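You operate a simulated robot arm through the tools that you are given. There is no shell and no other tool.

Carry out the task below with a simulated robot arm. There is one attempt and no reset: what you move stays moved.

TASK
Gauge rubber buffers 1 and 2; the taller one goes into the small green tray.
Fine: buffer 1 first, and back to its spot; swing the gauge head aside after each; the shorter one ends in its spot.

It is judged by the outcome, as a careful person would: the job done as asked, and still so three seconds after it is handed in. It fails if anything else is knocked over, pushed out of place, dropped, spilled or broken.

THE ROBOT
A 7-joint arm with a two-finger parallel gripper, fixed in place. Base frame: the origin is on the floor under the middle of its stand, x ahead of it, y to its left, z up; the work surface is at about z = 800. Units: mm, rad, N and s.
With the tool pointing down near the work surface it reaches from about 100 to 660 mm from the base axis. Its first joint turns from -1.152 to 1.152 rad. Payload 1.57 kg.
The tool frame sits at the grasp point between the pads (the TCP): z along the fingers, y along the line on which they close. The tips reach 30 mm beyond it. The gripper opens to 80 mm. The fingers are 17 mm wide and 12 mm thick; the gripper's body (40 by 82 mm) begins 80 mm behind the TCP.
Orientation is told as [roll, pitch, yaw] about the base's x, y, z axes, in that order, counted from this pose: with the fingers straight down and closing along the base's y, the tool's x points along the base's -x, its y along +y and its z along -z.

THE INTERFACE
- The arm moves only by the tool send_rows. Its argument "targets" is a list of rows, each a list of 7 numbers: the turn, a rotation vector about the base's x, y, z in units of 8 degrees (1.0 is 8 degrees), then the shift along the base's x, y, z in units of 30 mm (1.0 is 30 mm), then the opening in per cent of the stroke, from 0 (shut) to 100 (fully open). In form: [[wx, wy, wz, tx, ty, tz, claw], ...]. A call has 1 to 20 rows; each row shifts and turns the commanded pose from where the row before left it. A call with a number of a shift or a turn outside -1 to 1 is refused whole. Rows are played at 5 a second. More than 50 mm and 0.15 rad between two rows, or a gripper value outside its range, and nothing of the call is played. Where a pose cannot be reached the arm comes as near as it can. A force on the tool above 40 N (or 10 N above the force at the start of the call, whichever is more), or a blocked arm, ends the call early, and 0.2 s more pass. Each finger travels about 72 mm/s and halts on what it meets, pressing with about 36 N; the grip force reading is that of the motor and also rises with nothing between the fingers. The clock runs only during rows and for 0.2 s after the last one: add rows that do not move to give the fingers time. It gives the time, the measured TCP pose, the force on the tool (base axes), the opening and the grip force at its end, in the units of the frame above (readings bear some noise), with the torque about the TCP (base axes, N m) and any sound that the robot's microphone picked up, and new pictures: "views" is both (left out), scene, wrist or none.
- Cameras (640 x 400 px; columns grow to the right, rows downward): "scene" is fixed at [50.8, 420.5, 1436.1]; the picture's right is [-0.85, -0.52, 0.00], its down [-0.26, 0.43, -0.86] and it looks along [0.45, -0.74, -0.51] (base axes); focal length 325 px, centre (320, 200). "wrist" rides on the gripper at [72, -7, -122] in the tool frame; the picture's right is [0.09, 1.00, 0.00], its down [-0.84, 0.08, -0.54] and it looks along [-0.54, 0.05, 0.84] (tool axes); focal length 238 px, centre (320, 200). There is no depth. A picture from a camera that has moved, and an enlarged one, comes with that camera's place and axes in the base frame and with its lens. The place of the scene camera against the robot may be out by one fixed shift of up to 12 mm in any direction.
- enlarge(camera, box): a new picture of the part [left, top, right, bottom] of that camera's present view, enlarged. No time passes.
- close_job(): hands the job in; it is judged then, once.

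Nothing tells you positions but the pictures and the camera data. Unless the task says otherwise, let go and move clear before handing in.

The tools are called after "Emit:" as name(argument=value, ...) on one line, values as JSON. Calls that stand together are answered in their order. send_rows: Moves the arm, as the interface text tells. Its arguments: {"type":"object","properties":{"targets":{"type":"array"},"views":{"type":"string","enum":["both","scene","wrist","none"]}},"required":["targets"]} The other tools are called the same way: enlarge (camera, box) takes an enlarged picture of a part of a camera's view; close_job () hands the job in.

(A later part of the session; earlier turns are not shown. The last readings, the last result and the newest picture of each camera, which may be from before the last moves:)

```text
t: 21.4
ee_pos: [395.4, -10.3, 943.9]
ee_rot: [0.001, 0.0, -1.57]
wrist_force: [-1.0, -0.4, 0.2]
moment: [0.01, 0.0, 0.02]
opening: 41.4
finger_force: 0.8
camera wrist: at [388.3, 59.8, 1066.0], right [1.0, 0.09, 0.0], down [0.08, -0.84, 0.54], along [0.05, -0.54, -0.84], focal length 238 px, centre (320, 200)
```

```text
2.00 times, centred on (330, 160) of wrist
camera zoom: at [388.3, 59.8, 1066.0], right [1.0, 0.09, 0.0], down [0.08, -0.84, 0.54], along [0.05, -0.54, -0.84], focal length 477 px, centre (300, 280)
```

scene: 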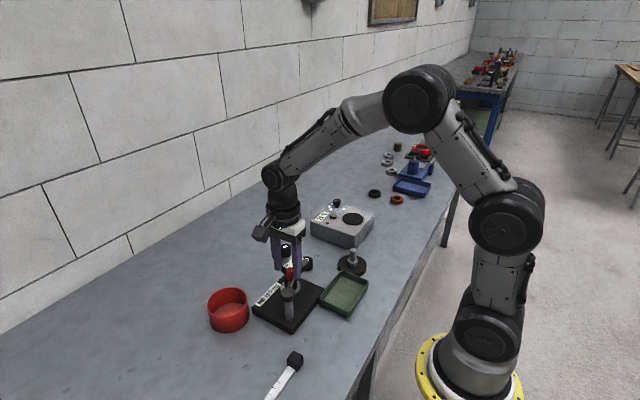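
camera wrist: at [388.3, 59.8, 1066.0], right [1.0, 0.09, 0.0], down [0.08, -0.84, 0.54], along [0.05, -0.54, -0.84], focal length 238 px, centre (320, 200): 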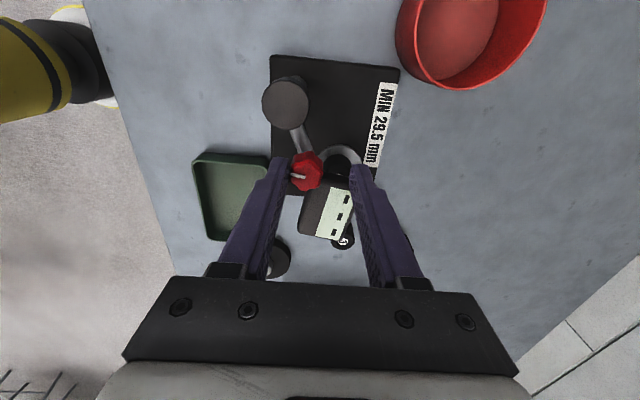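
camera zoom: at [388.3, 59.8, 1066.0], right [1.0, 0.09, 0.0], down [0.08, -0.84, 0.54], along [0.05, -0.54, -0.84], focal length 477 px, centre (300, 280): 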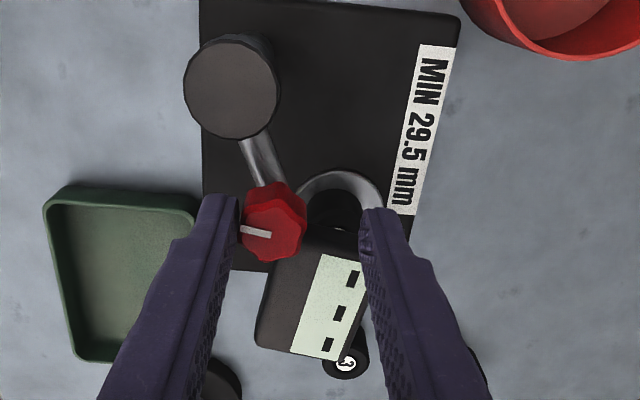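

The buffer's base is unmoved on the disc. I go the last few degrees to bring the probe over the anvil centre.

Emit:
send_rows(targets=[[0, 0, 0, 0.08, 0.047, 0, 50], [0, 0, 0, 0.04, 0.023, 0, 50], [0, 0, 0, 0, 0, 0, 50], [0, 0, 0, 0, 0, 0, 50]])

Emit:
enlarge(camera="scene", box=[265, 255, 345, 311])

Emit:
enlarge(camera="wrist", box=[220, 60, 440, 260])

```text
t: 22.4
ee_pos: [399.5, -10.7, 944.7]
ee_rot: [0.0, 0.001, -1.573]
wrist_force: [-0.1, -0.5, -0.5]
moment: [0.02, 0.03, 0.0]
opening: 39.9
finger_force: 0.0
camera wrist: at [391.7, 62.0, 1065.9], right [1.0, 0.09, 0.0], down [0.08, -0.84, 0.54], along [0.05, -0.54, -0.84], focal length 238 px, centre (320, 200)
```

scene: 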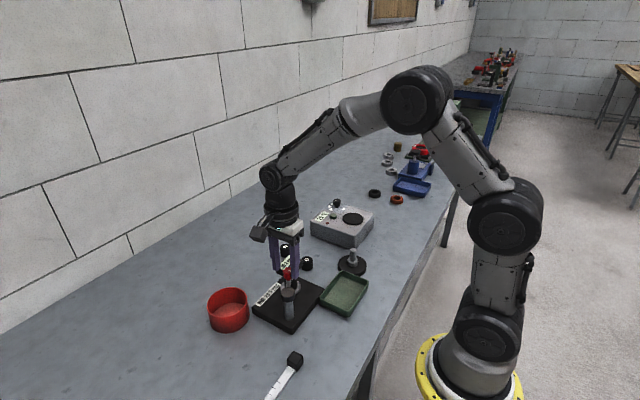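
wrist: 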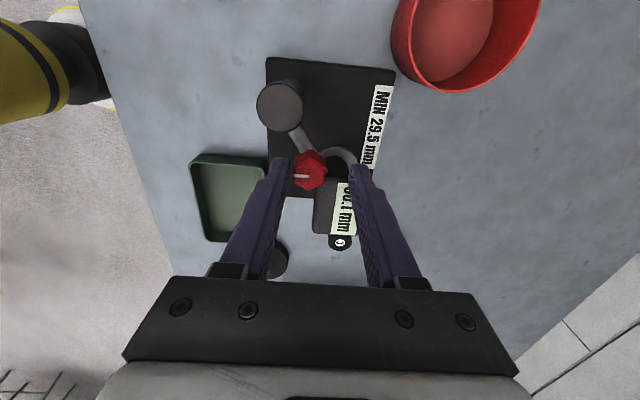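

```text
7.14 times, centred on (305, 283) of scene
camera zoom: at [50.8, 420.5, 1436.1], right [-0.85, -0.52, 0.0], down [-0.26, 0.43, -0.86], along [0.45, -0.74, -0.51], focal length 2321 px, centre (427, -393)
```

zoom: 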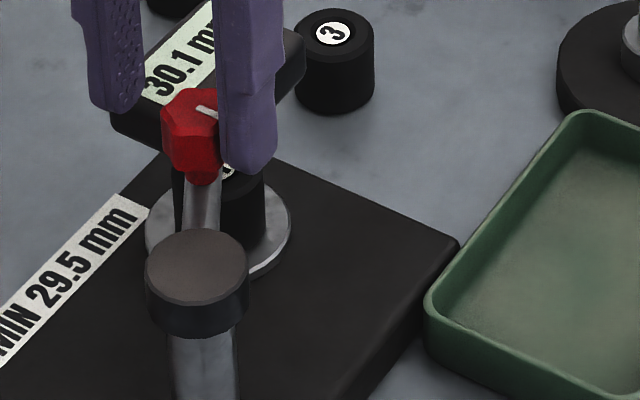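

```text
2.00 times, centred on (330, 160) of wrist
camera zoom: at [391.7, 62.0, 1065.9], right [1.0, 0.09, 0.0], down [0.08, -0.84, 0.54], along [0.05, -0.54, -0.84], focal length 477 px, centre (300, 280)
```

zoom: 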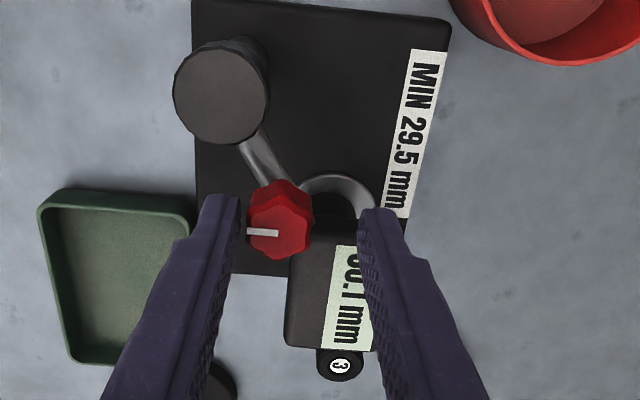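

The head has settled over the anvil and the display shows a reading. I zoom in to confirm it.

Emit:
enlarge(camera="scene", box=[275, 250, 305, 274])

Emit:
enlarge(camera="wrist", box=[310, 170, 370, 250])

```text
16.00 times, centred on (290, 262) of scene
camera zoom: at [50.8, 420.5, 1436.1], right [-0.85, -0.52, 0.0], down [-0.26, 0.43, -0.86], along [0.45, -0.74, -0.51], focal length 5198 px, centre (800, -792)
```

zoom: 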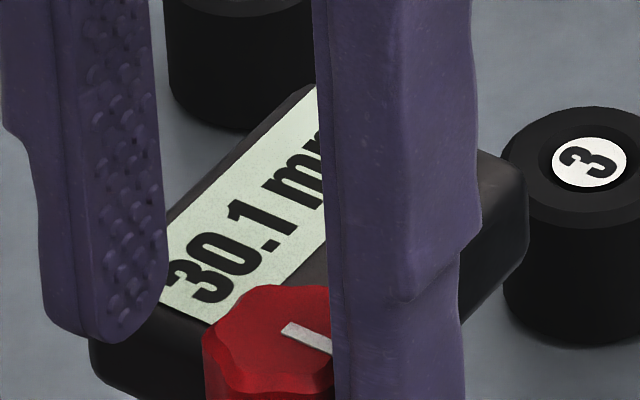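

```text
5.00 times, centred on (340, 210) of wrist
camera zoom: at [391.7, 62.0, 1065.9], right [1.0, 0.09, 0.0], down [0.08, -0.84, 0.54], along [0.05, -0.54, -0.84], focal length 1192 px, centre (220, 150)
```

zoom: 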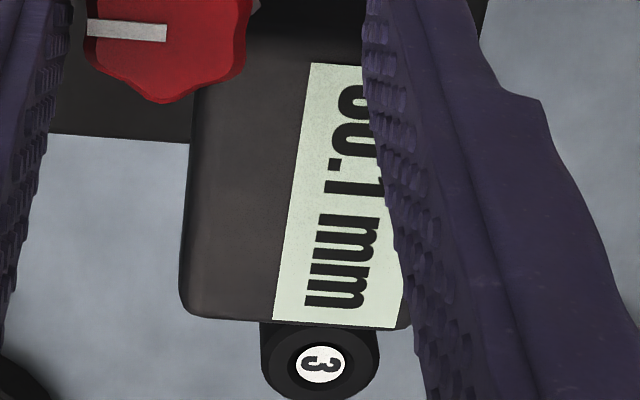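

Buffer 1 reads 30.1 mm. I hold a moment to be sure it is stable before swinging back.

Emit:
send_rows(targets=[[0, 0, 0, 0, 0, 0, 50], [0, 0, 0, 0, 0, 0, 50], [0, 0, 0, 0, 0, 0, 50], [0, 0, 0, 0, 0, 0, 50]], views="scene")

Emit:
enlarge(camera="scene", box=[275, 250, 305, 274])

```text
t: 23.4
ee_pos: [399.6, -10.5, 943.8]
ee_rot: [0.0, 0.0, -1.571]
wrist_force: [0.1, 1.4, 0.3]
moment: [-0.02, -0.03, 0.01]
opening: 40.0
finger_force: 0.0
```

scene: 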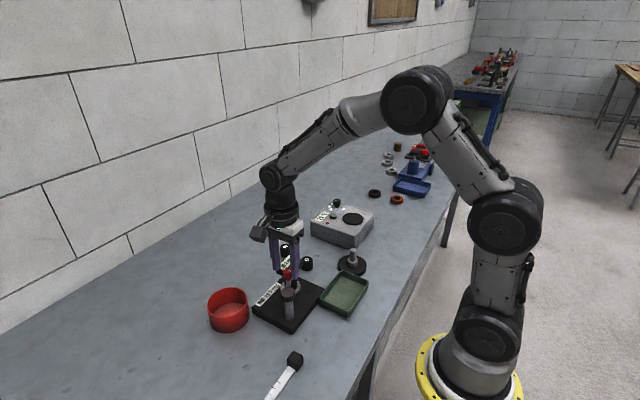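

```text
16.00 times, centred on (290, 262) of scene
camera zoom: at [50.8, 420.5, 1436.1], right [-0.85, -0.52, 0.0], down [-0.26, 0.43, -0.86], along [0.45, -0.74, -0.51], focal length 5198 px, centre (800, -792)
```

zoom: 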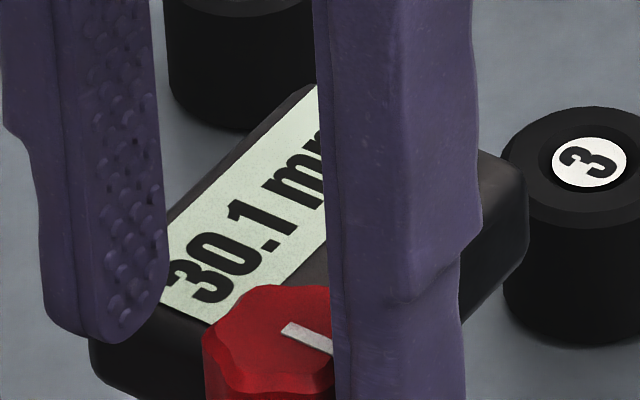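

The reading is stable at 30.1 mm for buffer 1. Now I swing the head back the way it came, pushing the knob with the other finger.

Emit:
send_rows(targets=[[0, 0, 0, -0.323, 0, 0, 50], [0, 0, 0, -0.31, 0.007, 0, 50], [0, 0, 0, -0.102, -0.055, 0, 50], [0, 0, 0, -0.102, -0.055, 0, 50], [0, 0, 0, -0.22, -0.077, 0, 50], [0, 0, 0, -0.23, -0.037, 0, 50], [0, 0, 0, -0.233, 0.003, 0, 50], [0, 0, 0, 0, 0, 0, 50]])

Emit:
enlarge(camera="scene", box=[265, 255, 345, 311])

Emit:
enlarge(camera="wrist", box=[220, 60, 440, 260])

```text
t: 25.2
ee_pos: [353.7, -15.1, 941.8]
ee_rot: [-0.002, 0.0, -1.568]
wrist_force: [1.1, -0.7, -0.2]
moment: [-0.03, -0.04, -0.03]
opening: 41.0
finger_force: 0.3
camera wrist: at [345.2, 56.9, 1064.3], right [1.0, 0.09, 0.0], down [0.08, -0.84, 0.54], along [0.05, -0.54, -0.84], focal length 238 px, centre (320, 200)
```

scene: 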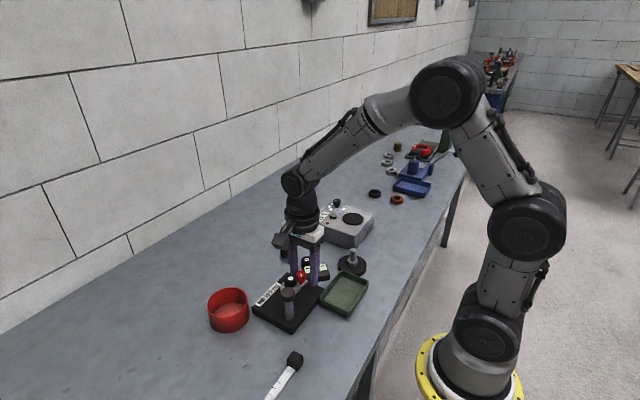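
wrist: 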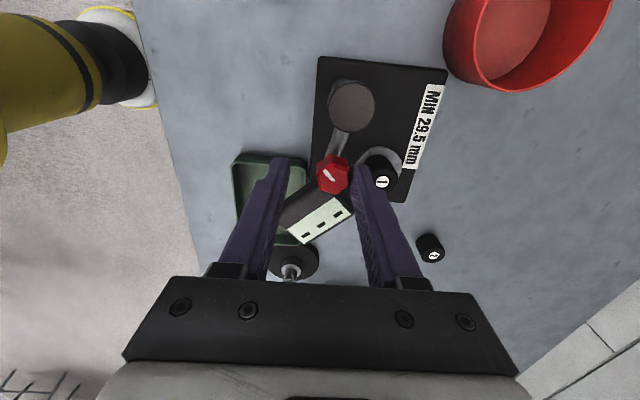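

```text
7.14 times, centred on (305, 283) of scene
camera zoom: at [50.9, 420.5, 1436.1], right [-0.85, -0.52, 0.0], down [-0.26, 0.43, -0.86], along [0.45, -0.74, -0.51], focal length 2321 px, centre (427, -393)
```

zoom: 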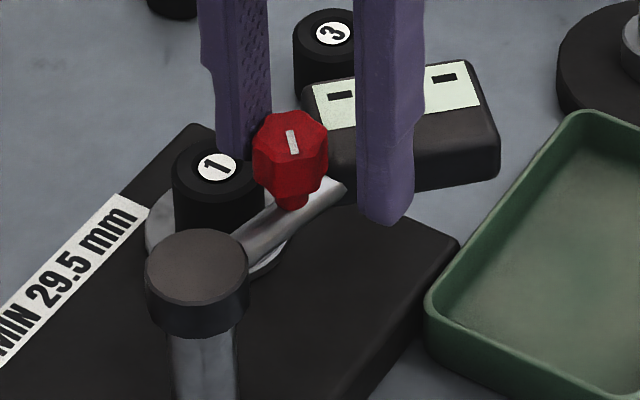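

```text
2.00 times, centred on (330, 160) of wrist
camera zoom: at [345.2, 56.9, 1064.3], right [1.0, 0.09, 0.0], down [0.08, -0.84, 0.54], along [0.05, -0.54, -0.84], focal length 477 px, centre (300, 280)
```

zoom: 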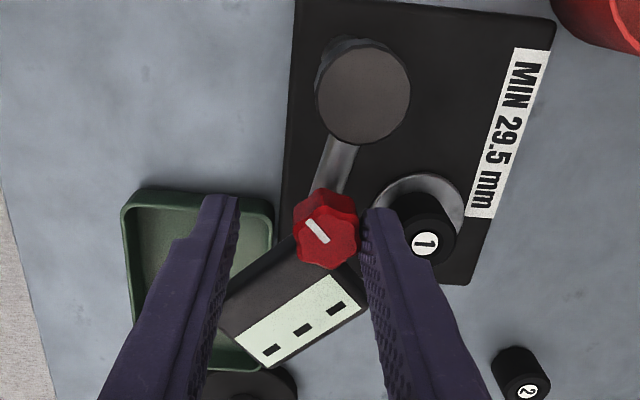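

Buffer 1 hasn't moved and the head is coming back freely. I finish swinging it to roughly its starting angle.

Emit:
send_rows(targets=[[0, 0, 0, -0.227, 0.043, 0, 50], [0, 0, 0, -0.217, 0.083, 0, 50], [0, 0, 0, -0.2, 0.12, 0, 50], [0, 0, 0, -0.13, 0.153, 0, 50], [0, 0, 0, 0, 0, 0, 50]])

Emit:
enlarge(camera="wrist", box=[220, 60, 440, 260])

```text
t: 26.4
ee_pos: [330.2, -3.2, 943.6]
ee_rot: [0.003, 0.0, -1.57]
wrist_force: [4.6, -2.0, -0.1]
moment: [-0.06, -0.08, -0.05]
opening: 43.9
finger_force: 2.0
camera wrist: at [321.9, 67.7, 1065.8], right [1.0, 0.09, 0.0], down [0.08, -0.84, 0.54], along [0.05, -0.54, -0.84], focal length 238 px, centre (320, 200)
```

scene: 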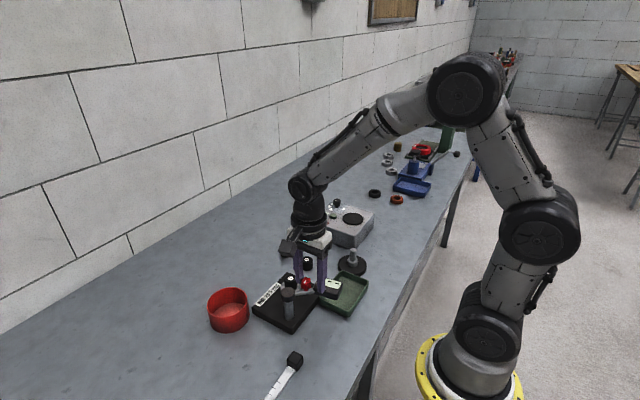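
wrist: 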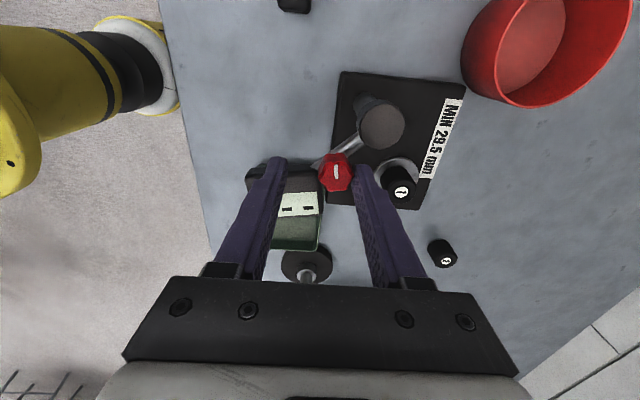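

```text
2.00 times, centred on (330, 160) of wrist
camera zoom: at [321.9, 67.7, 1065.8], right [1.0, 0.09, 0.0], down [0.08, -0.84, 0.54], along [0.05, -0.54, -0.84], focal length 477 px, centre (300, 280)
```

zoom: 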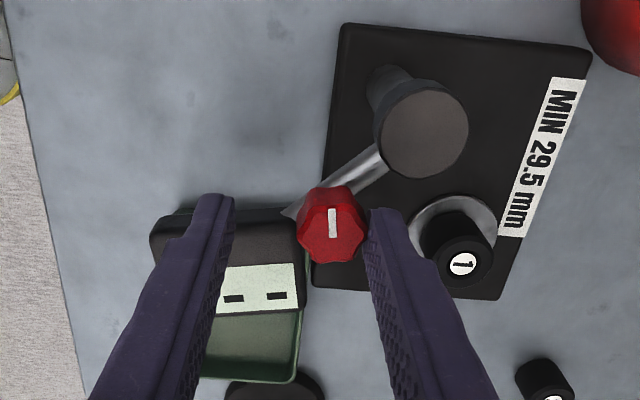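

The head is back at its rest angle (a light 4.6 N suggests its stop). I back the fingers off the knob, lift clear and hover over buffer 1 to pick it up again.

Emit:
send_rows(targets=[[0, 0, 0, 0.22, 0, 0, 50], [0, 0, 0, 0, 0, 0, 50], [0, 0, 0, 0, 0, 0.5, 50], [0, 0, 0, 0, 0, 0.867, 50], [0, 0, 0, 0.9117, -0.5083, 0, 60], [0, 0, 0, 0.9117, -0.5083, 0, 60], [0, 0, 0, 0.9117, -0.5083, 0, 60], [0, 0, 0, 0, 0, 0, 60], [0, 0, 0, 0, 0, -0.9, 60], [0, 0, 0, 0, 0, -0.9, 60], [0, 0, 0, 0, 0, -0.8667, 60], [0, 0, 0, 0, 0, 0, 60]])

Emit:
enlarge(camera="scene", box=[250, 240, 370, 340])

Emit:
enlarge(camera="wrist", box=[220, 60, 440, 260])

```text
t: 29.0
ee_pos: [419.9, -49.9, 907.4]
ee_rot: [-0.001, 0.001, -1.57]
wrist_force: [0.0, -0.8, -0.1]
moment: [0.01, 0.0, -0.01]
opening: 48.3
finger_force: 0.0
camera wrist: at [412.6, 21.0, 1029.0], right [1.0, 0.09, 0.0], down [0.08, -0.84, 0.54], along [0.05, -0.54, -0.84], focal length 238 px, centre (320, 200)
```

scene: 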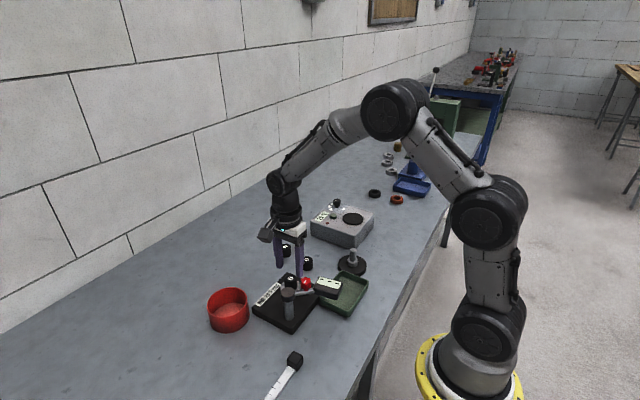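
wrist: 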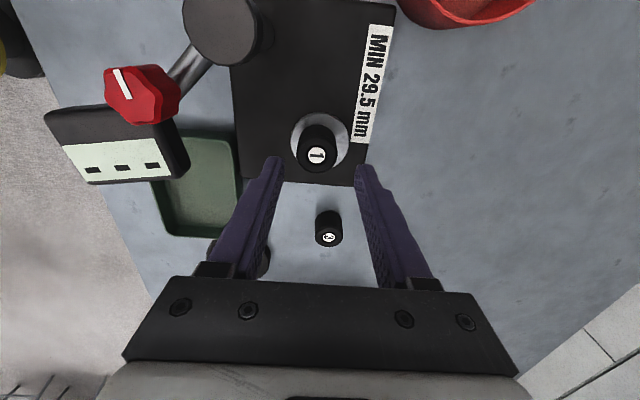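

```text
4.00 times, centred on (310, 290) of scene
camera zoom: at [50.8, 420.5, 1436.1], right [-0.85, -0.52, 0.0], down [-0.26, 0.43, -0.86], along [0.45, -0.74, -0.51], focal length 1300 px, centre (360, -160)
```

zoom: 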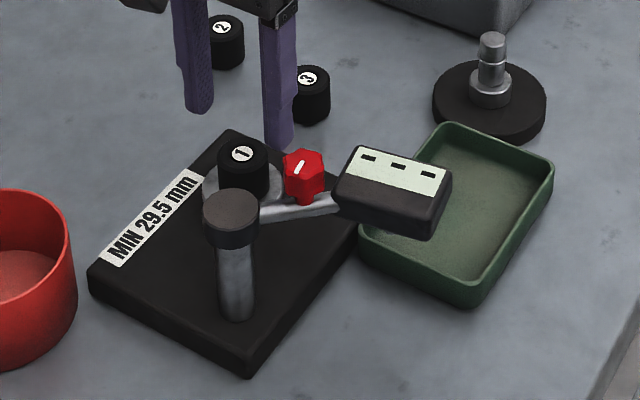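

```text
2.00 times, centred on (330, 160) of wrist
camera zoom: at [412.6, 21.0, 1029.0], right [1.0, 0.09, 0.0], down [0.08, -0.84, 0.54], along [0.05, -0.54, -0.84], focal length 477 px, centre (300, 280)
```

zoom: 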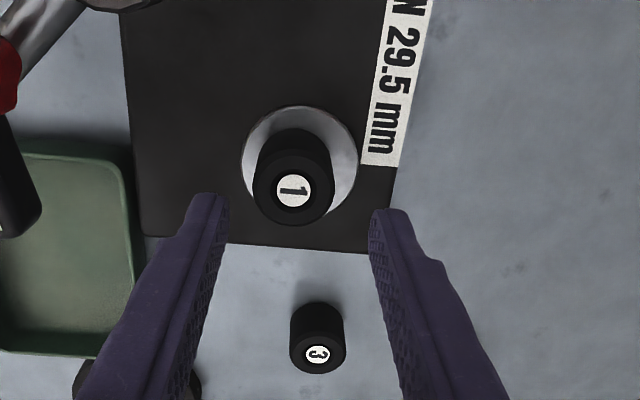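

Buffer 1 stands about 2–3 mm to -x of the finger centre on the anvil. I trim that, go down and grip it.

Emit:
send_rows(targets=[[0, 0, 0, -0.0833, 0, -0.5, 60], [0, 0, 0, 0, 0, -0.5, 60], [0, 0, 0, 0, 0, -0.3333, 60], [0, 0, 0, 0, 0, 0, 60]], views="wrist")

Emit:
enlarge(camera="wrist", box=[250, 110, 390, 230])

```text
t: 30.0
ee_pos: [416.6, -51.5, 864.7]
ee_rot: [0.0, 0.001, -1.57]
wrist_force: [0.9, -0.3, -0.3]
moment: [-0.04, -0.04, 0.02]
opening: 47.8
finger_force: 0.0
camera wrist: at [409.1, 19.9, 987.8], right [1.0, 0.09, 0.0], down [0.08, -0.84, 0.54], along [0.05, -0.54, -0.84], focal length 238 px, centre (320, 200)
```

wrist: 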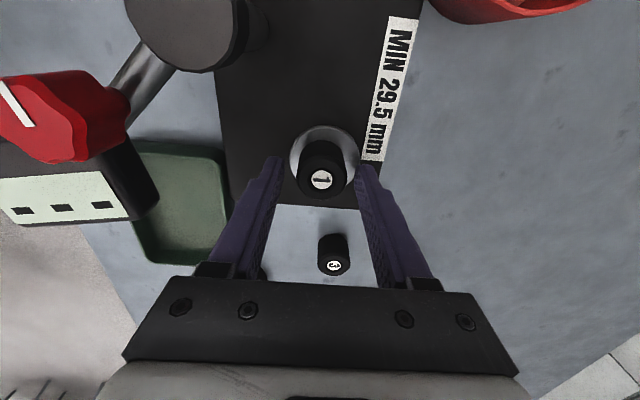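

```text
3.33 times, centred on (320, 170) of wrist
camera zoom: at [409.1, 19.9, 987.8], right [1.0, 0.09, 0.0], down [0.08, -0.84, 0.54], along [0.05, -0.54, -0.84], focal length 794 px, centre (320, 300)
```

zoom: 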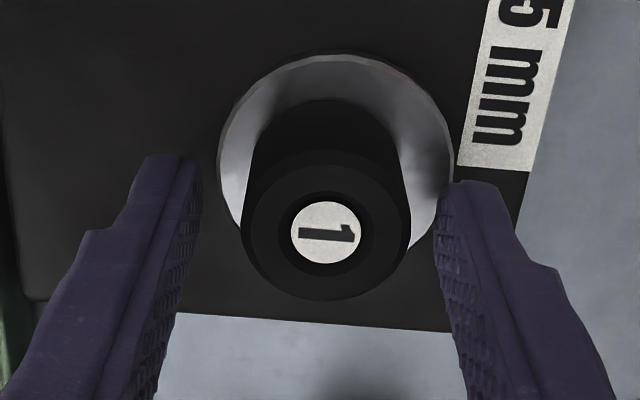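

Buffer 1 is centred between the fingers. I close, lift and carry it back above its spot.

Emit:
send_rows(targets=[[0, 0, 0, 0, 0, 0, 0], [0, 0, 0, 0, 0, 0, 0], [0, 0, 0, 0, 0, 0, 0], [0, 0, 0, 0, 0, 0, 0]], views="wrist")

Emit:
enlarge(camera="wrist", box=[250, 110, 390, 230])

```text
t: 31.0
ee_pos: [415.8, -52.3, 866.0]
ee_rot: [0.0, 0.001, -1.572]
wrist_force: [-0.6, 0.2, 0.1]
moment: [0.05, 0.04, -0.02]
opening: 29.1
finger_force: 35.8
camera wrist: at [409.0, 20.0, 988.0], right [1.0, 0.09, 0.0], down [0.08, -0.84, 0.54], along [0.05, -0.54, -0.84], focal length 238 px, centre (320, 200)
```

wrist: 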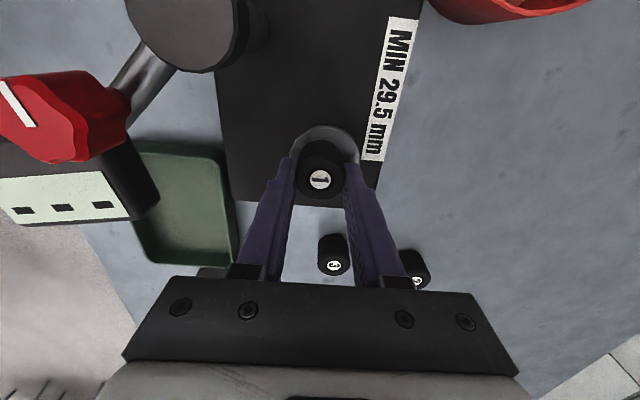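

```text
3.33 times, centred on (320, 170) of wrist
camera zoom: at [409.0, 20.0, 988.0], right [1.0, 0.09, 0.0], down [0.08, -0.84, 0.54], along [0.05, -0.54, -0.84], focal length 794 px, centre (320, 300)
```

zoom: 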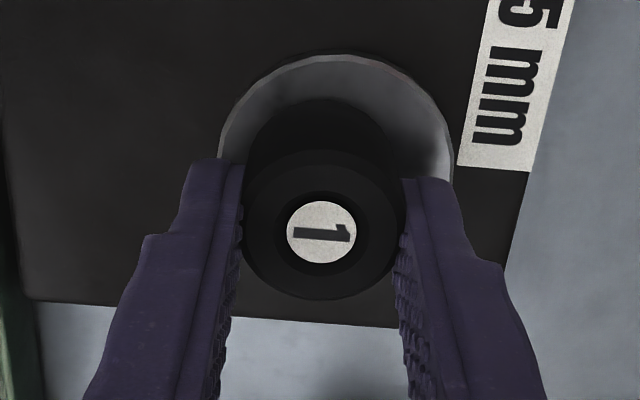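

Buffer 1 is gripped again, sitting about 2 mm further toward +y in the fingers than before, so I'll allow for that. I carry it back and stop about 20 mm above its spot to check.

Emit:
send_rows(targets=[[0, 0, 0, 0, 0, 0.4, 0], [0, 0, 0, 0, 0, 0.7, 0], [0, 0, 0, 0, 0, 0.7333, 0], [0, 0, 0, 0.443, -0.9157, 0, 0], [0, 0, 0, 0.443, -0.9157, 0, 0], [0, 0, 0, 0.443, -0.9157, 0, 0], [0, 0, 0, 0.443, -0.9157, 0, 0], [0, 0, 0, 0.443, -0.9157, 0, 0], [0, 0, 0, 0.443, -0.9157, 0, 0], [0, 0, 0, 0.443, -0.9157, 0, 0], [0, 0, 0, 0, 0, 0, 0], [0, 0, 0, 0, 0, -0.711, 0], [0, 0, 0, 0, 0, -0.711, 0], [0, 0, 0, 0, 0, -0.711, 0], [0, 0, 0, 0, 0, 0, 0], [0, 0, 0, 0, 0, 0, 0]])

Emit:
enlarge(camera="wrist", box=[250, 110, 390, 230])

Emit:
enlarge(camera="scene", box=[260, 220, 340, 280])

```text
t: 34.4
ee_pos: [510.8, -243.8, 856.4]
ee_rot: [0.0, -0.001, -1.57]
wrist_force: [-0.2, -0.4, -0.5]
moment: [0.02, 0.05, 0.0]
opening: 29.0
finger_force: 35.6
camera wrist: at [502.8, -170.8, 978.0], right [1.0, 0.09, 0.0], down [0.08, -0.84, 0.54], along [0.05, -0.54, -0.84], focal length 238 px, centre (320, 200)
```

scene: 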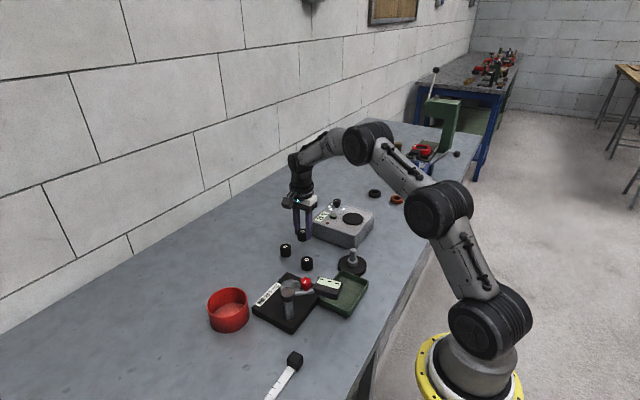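
wrist: 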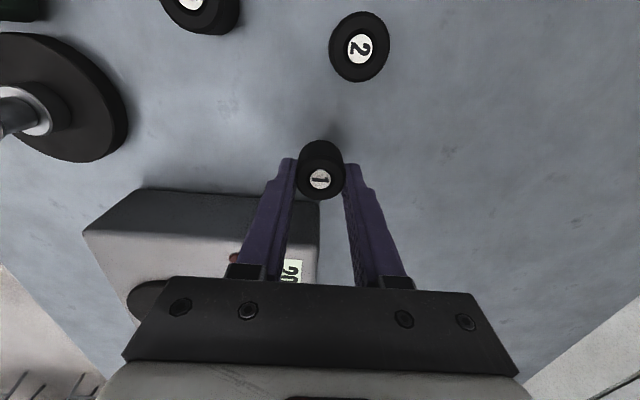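

```text
3.33 times, centred on (320, 170) of wrist
camera zoom: at [502.8, -170.8, 978.0], right [1.0, 0.09, 0.0], down [0.08, -0.84, 0.54], along [0.05, -0.54, -0.84], focal length 794 px, centre (320, 300)
```

zoom: 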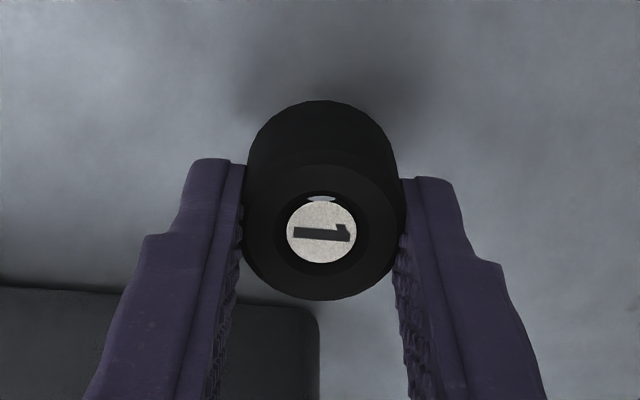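

```text
6.67 times, centred on (300, 250) of scene
camera zoom: at [50.8, 420.5, 1436.1], right [-0.85, -0.52, 0.0], down [-0.26, 0.43, -0.86], along [0.45, -0.74, -0.51], focal length 2166 px, centre (453, -133)
```

zoom: 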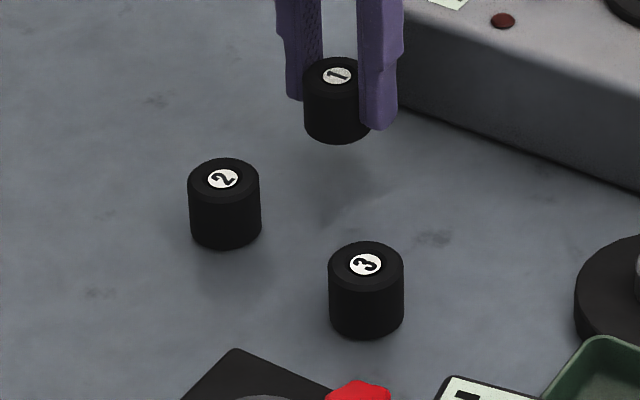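

Against the original scene view, buffer 1 is within about 1 mm of its old place. I apply a small trim and lower it to the bench in gentle steps.

Emit:
send_rows(targets=[[0, 0, 0, -0.0233, -0.0167, -0.2667, 0], [0, 0, 0, 0, 0, -0.2667, 0], [0, 0, 0, 0, 0, -0.0333, 0], [0, 0, 0, 0, 0, -0.0333, 0], [0, 0, 0, 0, 0, 0, 0]])

Emit:
enlarge(camera="scene", box=[260, 220, 340, 280])

```text
t: 35.6
ee_pos: [509.0, -241.1, 839.1]
ee_rot: [0.001, -0.001, -1.568]
wrist_force: [-1.2, -0.6, 0.9]
moment: [0.0, 0.02, 0.03]
opening: 29.1
finger_force: 35.9
camera wrist: at [502.0, -169.9, 960.8], right [1.0, 0.09, 0.0], down [0.08, -0.84, 0.54], along [0.05, -0.54, -0.84], focal length 238 px, centre (320, 200)
```

scene: 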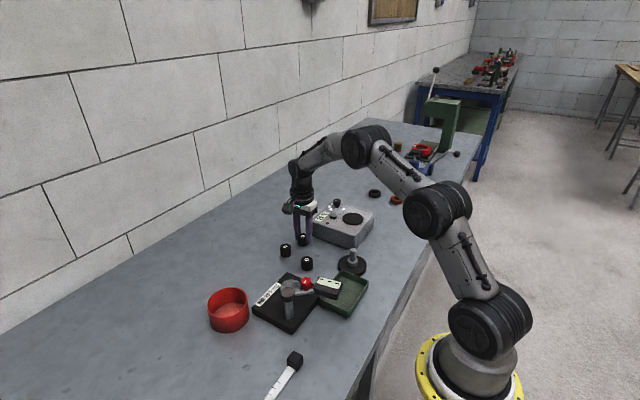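
wrist: 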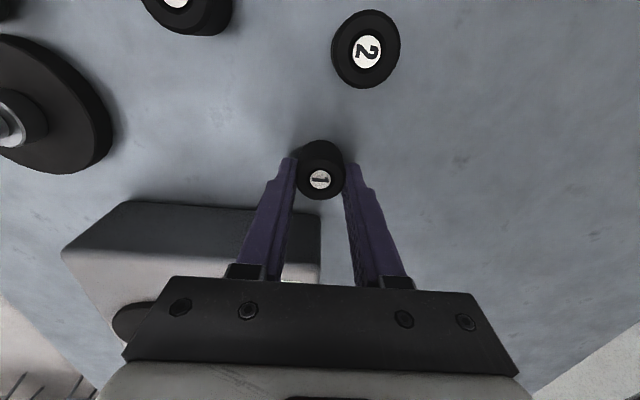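

```text
6.67 times, centred on (300, 250) of scene
camera zoom: at [50.8, 420.5, 1436.1], right [-0.85, -0.52, 0.0], down [-0.26, 0.43, -0.86], along [0.45, -0.74, -0.51], focal length 2166 px, centre (453, -133)
```

zoom: 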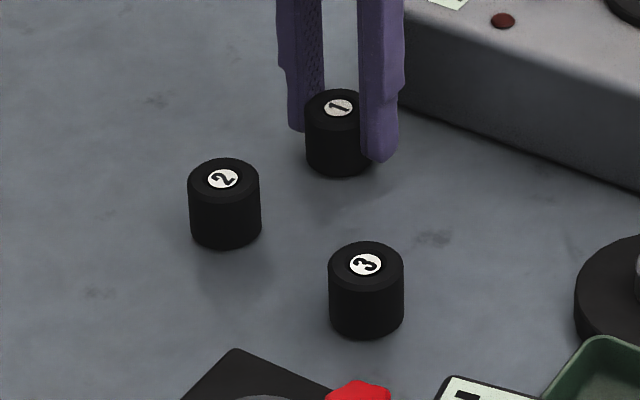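

The label sits at (339, 107) in the scene view against (340, 107) originally, so it is back in place. I lower a last millimetre to feel the bench.

Emit:
send_rows(targets=[[0, 0, 0, 0, 0, -0.0333, 0], [0, 0, 0, 0, 0, 0, 0]], views="none")

```text
t: 36.2
ee_pos: [510.1, -242.1, 837.7]
ee_rot: [0.001, 0.0, -1.573]
wrist_force: [0.3, 1.3, 4.4]
moment: [0.08, 0.02, -0.02]
opening: 29.0
finger_force: 35.9
```

Light contact with the bench (about 4 N). I release and rise clear.

Emit:
send_rows(targets=[[0, 0, 0, 0, 0, 0, 60], [0, 0, 0, 0, 0, 0, 60], [0, 0, 0, 0, 0, 0, 60], [0, 0, 0, 0, 0, 0.4, 60], [0, 0, 0, 0, 0, 0.8, 60], [0, 0, 0, 0, 0, 0.9, 60], [0, 0, 0, 0, 0, 0, 60]])

Emit:
enlarge(camera="scene", box=[260, 220, 340, 280])

```text
t: 37.8
ee_pos: [511.2, -242.0, 901.3]
ee_rot: [0.0, -0.002, -1.572]
wrist_force: [0.2, 0.5, -0.6]
moment: [-0.02, 0.04, 0.01]
opening: 47.7
finger_force: 0.0
camera wrist: at [502.4, -170.7, 1023.2], right [1.0, 0.09, 0.0], down [0.08, -0.84, 0.54], along [0.05, -0.54, -0.84], focal length 238 px, centre (320, 200)
```

scene: 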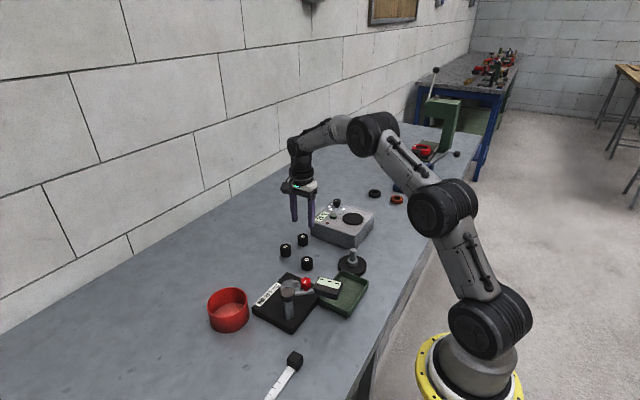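
wrist: 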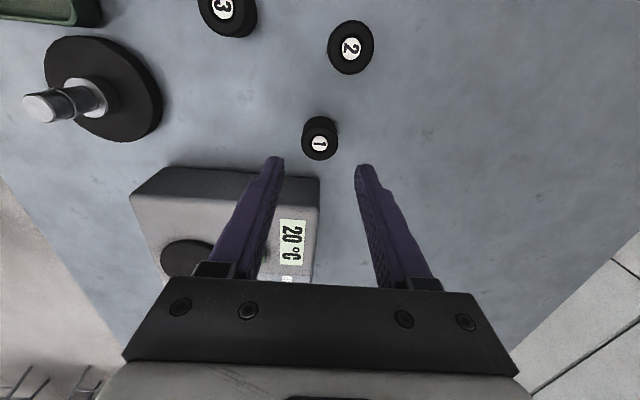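

```text
6.67 times, centred on (300, 250) of scene
camera zoom: at [50.8, 420.5, 1436.1], right [-0.85, -0.52, 0.0], down [-0.26, 0.43, -0.86], along [0.45, -0.74, -0.51], focal length 2166 px, centre (453, -133)
```

zoom: 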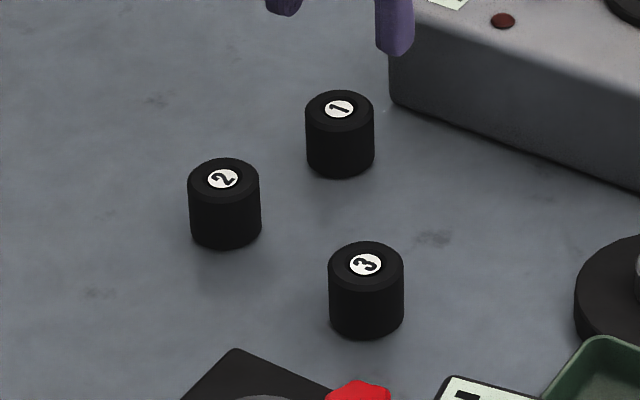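

Buffer 1 is back on its spot to within 1–2 mm. Next I hover over buffer 2.

Emit:
send_rows(targets=[[0, 0, 0, 0.133, 0.789, 0, 60], [0, 0, 0, 0.133, 0.789, 0, 60], [0, 0, 0, 0.133, 0.789, 0, 60], [0, 0, 0, 0, 0, -0.667, 60], [0, 0, 0, 0, 0, 0, 60], [0, 0, 0, 0, 0, 0, 60]])

Emit:
enlarge(camera="wrist", box=[250, 90, 390, 210])

```text
t: 39.2
ee_pos: [521.9, -172.3, 882.7]
ee_rot: [0.0, 0.0, -1.572]
wrist_force: [-0.9, 0.3, 0.4]
moment: [-0.03, 0.03, 0.03]
opening: 48.0
finger_force: 0.0
camera wrist: at [513.5, -100.8, 1003.8], right [1.0, 0.09, 0.0], down [0.08, -0.84, 0.54], along [0.05, -0.54, -0.84], focal length 238 px, centre (320, 200)
```

scene: 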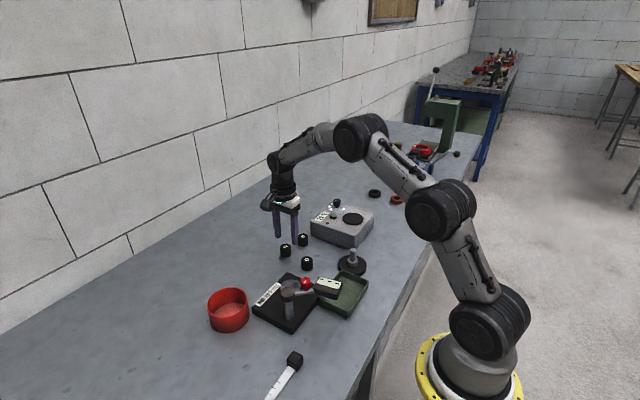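
wrist: 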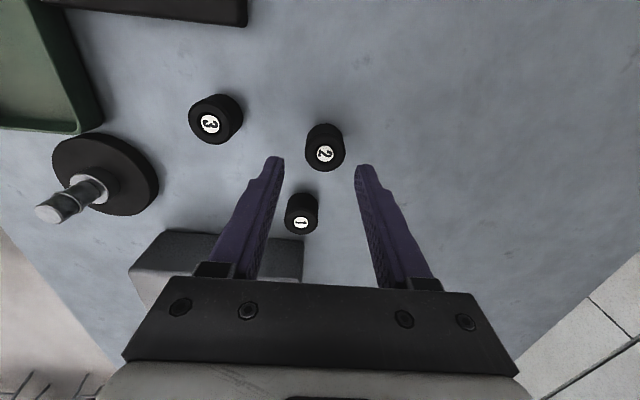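

```text
3.33 times, centred on (320, 150) of wrist
camera zoom: at [513.5, -100.8, 1003.8], right [1.0, 0.09, 0.0], down [0.08, -0.84, 0.54], along [0.05, -0.54, -0.84], focal length 794 px, centre (320, 367)
```

zoom: 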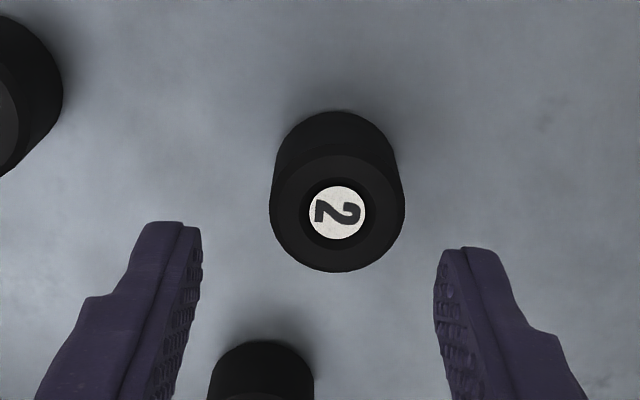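

Buffer 2 is about 3 mm to +x of the finger centre. I trim and descend around it.

Emit:
send_rows(targets=[[0, 0, 0, 0.1, 0.05, -0.489, 60], [0, 0, 0, 0, 0, -0.489, 60], [0, 0, 0, 0, 0, -0.489, 60], [0, 0, 0, 0, 0, 0, 60], [0, 0, 0, 0, 0, 0, 60]], views="wrist")

Emit:
enlarge(camera="wrist", box=[250, 110, 390, 230])

```text
t: 40.4
ee_pos: [525.4, -172.3, 835.9]
ee_rot: [-0.001, -0.001, -1.57]
wrist_force: [-0.1, -0.1, 0.0]
moment: [0.05, -0.02, -0.01]
opening: 48.0
finger_force: 0.0
camera wrist: at [517.6, -100.3, 957.5], right [1.0, 0.09, 0.0], down [0.08, -0.84, 0.54], along [0.05, -0.54, -0.84], focal length 238 px, centre (320, 200)
```

wrist: 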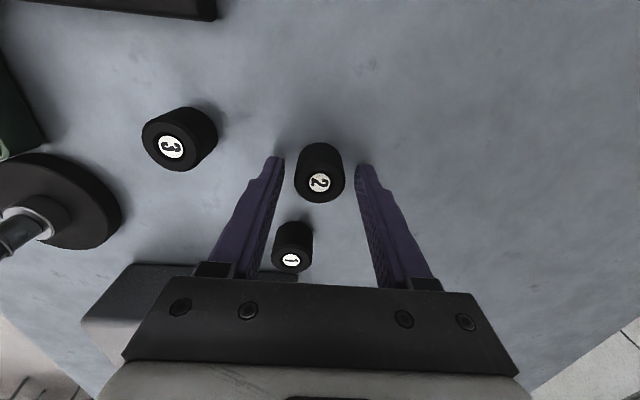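

```text
3.33 times, centred on (320, 170) of wrist
camera zoom: at [517.6, -100.3, 957.5], right [1.0, 0.09, 0.0], down [0.08, -0.84, 0.54], along [0.05, -0.54, -0.84], focal length 794 px, centre (320, 300)
```

zoom: 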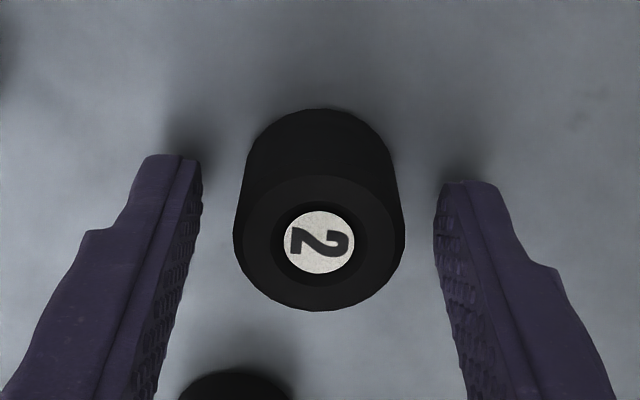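

Buffer 2 is well centred. I close on it, lift it and carry it over the anvil.

Emit:
send_rows(targets=[[0, 0, 0, 0, 0, 0, 0], [0, 0, 0, 0, 0, 0, 0], [0, 0, 0, 0, 0, 0, 0], [0, 0, 0, 0, 0, 0, 0], [0, 0, 0, 0, 0, 0.4, 0], [0, 0, 0, 0, 0, 0.8, 0], [0, 0, 0, 0, 0, 1.0, 0], [0, 0, 0, 0, 0, 0.6, 0], [0, 0, 0, -0.6987, 0.802, 0, 0], [0, 0, 0, -0.6987, 0.802, 0, 0], [0, 0, 0, -0.6987, 0.802, 0, 0], [0, 0, 0, -0.6987, 0.802, 0, 0], [0, 0, 0, -0.6987, 0.802, 0, 0], [0, 0, 0, 0, 0, 0, 0], [0, 0, 0, 0, 0, 0, 0]])

Emit:
enlarge(camera="wrist", box=[250, 80, 390, 220])

```text
t: 43.6
ee_pos: [419.2, -51.1, 921.3]
ee_rot: [0.001, 0.002, -1.571]
wrist_force: [-0.8, -1.0, -0.1]
moment: [0.03, -0.05, -0.01]
opening: 29.3
finger_force: 36.5
camera wrist: at [412.3, 21.0, 1042.8], right [1.0, 0.09, 0.0], down [0.08, -0.84, 0.54], along [0.05, -0.54, -0.84], focal length 238 px, centre (320, 200)
```

scene: 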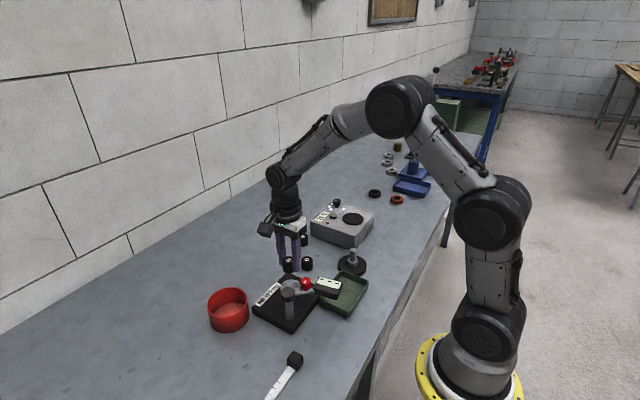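
wrist: 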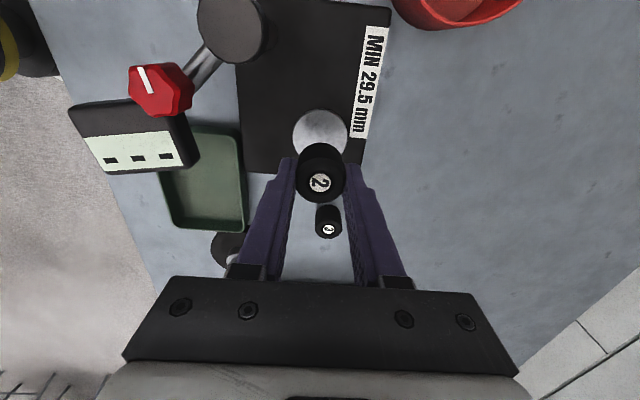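

```text
2.86 times, centred on (320, 150) of wrist
camera zoom: at [412.3, 21.0, 1042.8], right [1.0, 0.09, 0.0], down [0.08, -0.84, 0.54], along [0.05, -0.54, -0.84], focal length 681 px, centre (320, 343)
```

zoom: 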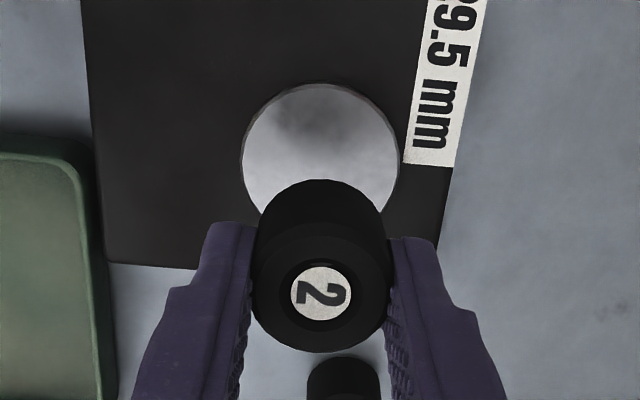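

Buffer 2 lines up with the anvil centre. I lower it the same way as buffer 1.

Emit:
send_rows(targets=[[0, 0, 0, 0, 0, -0.6, 0], [0, 0, 0, 0, 0, -0.6, 0], [0, 0, 0, 0, 0, -0.5667, 0], [0, 0, 0, 0, 0, -0.0333, 0], [0, 0, 0, 0, 0, 0, 0]], views="none")

```text
t: 44.8
ee_pos: [419.0, -48.6, 863.9]
ee_rot: [0.001, 0.001, -1.572]
wrist_force: [0.4, -0.3, -0.2]
moment: [0.0, 0.02, -0.01]
opening: 28.9
finger_force: 35.4
```

Emit:
send_rows(targets=[[0, 0, 0, 0, 0, -0.0333, 0], [0, 0, 0, 0, 0, 0, 0]], views="wrist")

```text
t: 45.4
ee_pos: [416.6, -49.4, 863.5]
ee_rot: [0.001, 0.0, -1.573]
wrist_force: [0.1, 0.6, -0.9]
moment: [-0.01, 0.01, 0.0]
opening: 29.0
finger_force: 35.9
camera wrist: at [410.2, 21.8, 985.9], right [1.0, 0.09, 0.0], down [0.08, -0.84, 0.54], along [0.05, -0.54, -0.84], focal length 238 px, centre (320, 200)
```

wrist: 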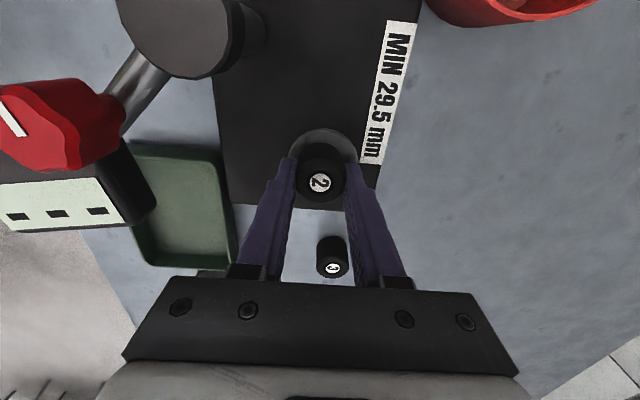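

No contact force yet. I continue down in 1 mm steps until the anvil is felt.

Emit:
send_rows(targets=[[0, 0, 0, 0, 0, -0.0333, 0], [0, 0, 0, 0, 0, 0, 0]], views="none")

```text
t: 46.0
ee_pos: [418.3, -48.8, 863.0]
ee_rot: [0.001, -0.001, -1.568]
wrist_force: [-1.5, -0.5, 5.3]
moment: [-0.01, 0.08, 0.02]
opening: 29.2
finger_force: 35.7
```

Light contact at about 5 N. I open, rise clear and go back above the knob.

Emit:
send_rows(targets=[[0, 0, 0, 0, 0, 0, 60], [0, 0, 0, 0, 0, 0, 60], [0, 0, 0, 0, 0, 0, 60], [0, 0, 0, 0, 0, 0.4, 60], [0, 0, 0, 0, 0, 0.8, 60], [0, 0, 0, 0, 0, 1.0, 60], [0, 0, 0, 0, 0, 1.0, 60], [0, 0, 0, 0, 0, 0.8333, 60], [0, 0, 0, -0.894, 0.511, 0, 50], [0, 0, 0, -0.894, 0.511, 0, 50], [0, 0, 0, -0.894, 0.511, 0, 50], [0, 0, 0, 0, 0, 0, 50], [0, 0, 0, 0, 0, 0, 50]])

Emit:
enlarge(camera="wrist", box=[240, 60, 440, 240])

Emit:
enlarge(camera="scene", box=[250, 240, 370, 340])

```text
t: 48.8
ee_pos: [335.1, -3.7, 983.7]
ee_rot: [0.0, -0.001, -1.57]
wrist_force: [-0.3, 0.2, -0.7]
moment: [0.03, 0.02, 0.02]
opening: 40.1
finger_force: 0.1
camera wrist: at [328.1, 68.5, 1105.6], right [1.0, 0.09, 0.0], down [0.08, -0.84, 0.54], along [0.05, -0.54, -0.84], focal length 238 px, centre (320, 200)
```

scene: 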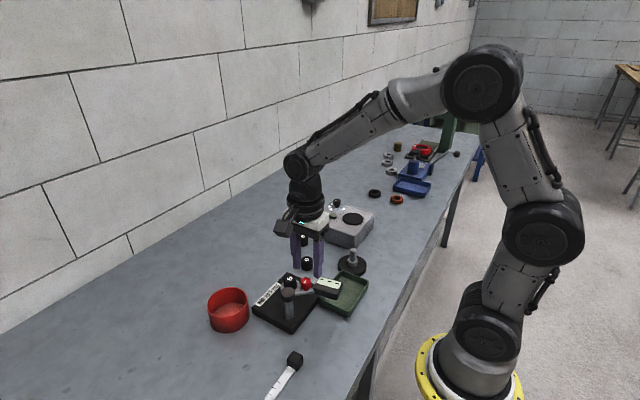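
wrist: 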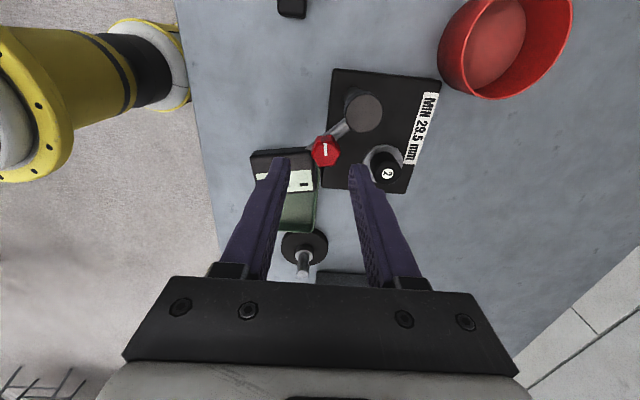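

```text
2.22 times, centred on (340, 150) of wrist
camera zoom: at [328.1, 68.5, 1105.6], right [1.0, 0.09, 0.0], down [0.08, -0.84, 0.54], along [0.05, -0.54, -0.84], focal length 530 px, centre (276, 311)
```

zoom: 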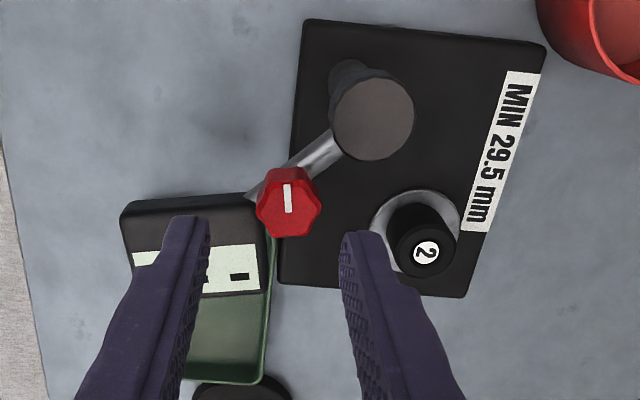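

```text
4.00 times, centred on (310, 290) of scene
camera zoom: at [50.8, 420.5, 1436.1], right [-0.85, -0.52, 0.0], down [-0.26, 0.43, -0.86], along [0.45, -0.74, -0.51], focal length 1300 px, centre (360, -160)
```

zoom: 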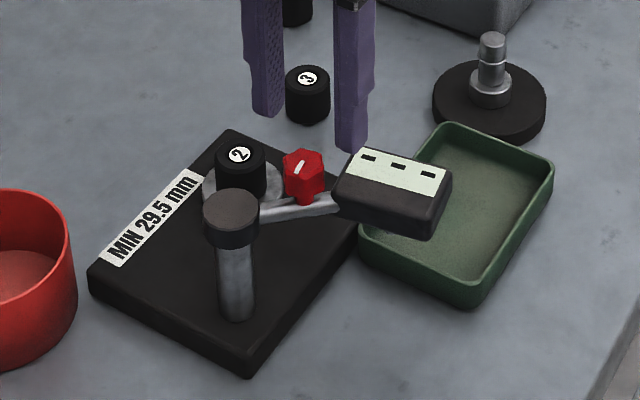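

Buffer 2 stands centred on the anvil, with the head at its rest angle. I trim 3 mm toward the knob and lower to cage it.

Emit:
send_rows(targets=[[0, 0, 0, 0.1, 0.02, -0.5, 50], [0, 0, 0, 0, 0, -0.5, 50], [0, 0, 0, 0, 0, -0.367, 50], [0, 0, 0, 0, 0, 0, 50]], views="wrist")

Emit:
enlarge(camera="wrist", box=[220, 60, 440, 260])

```text
t: 49.8
ee_pos: [341.2, -2.5, 941.9]
ee_rot: [0.0, 0.0, -1.57]
wrist_force: [0.1, 0.0, 0.2]
moment: [-0.03, 0.0, 0.02]
opening: 39.9
finger_force: 0.0
camera wrist: at [333.3, 69.0, 1064.3], right [1.0, 0.09, 0.0], down [0.08, -0.84, 0.54], along [0.05, -0.54, -0.84], focal length 238 px, centre (320, 200)
```

wrist: 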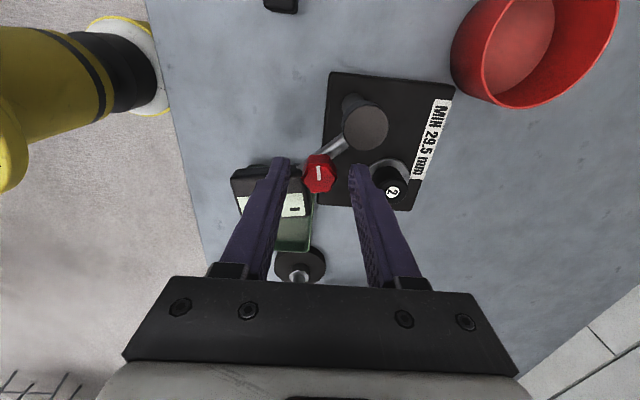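

```text
2.00 times, centred on (330, 160) of wrist
camera zoom: at [333.3, 69.0, 1064.3], right [1.0, 0.09, 0.0], down [0.08, -0.84, 0.54], along [0.05, -0.54, -0.84], focal length 477 px, centre (300, 280)
```

zoom: 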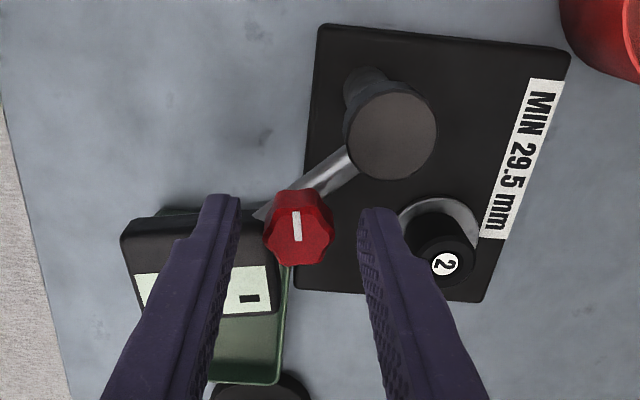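

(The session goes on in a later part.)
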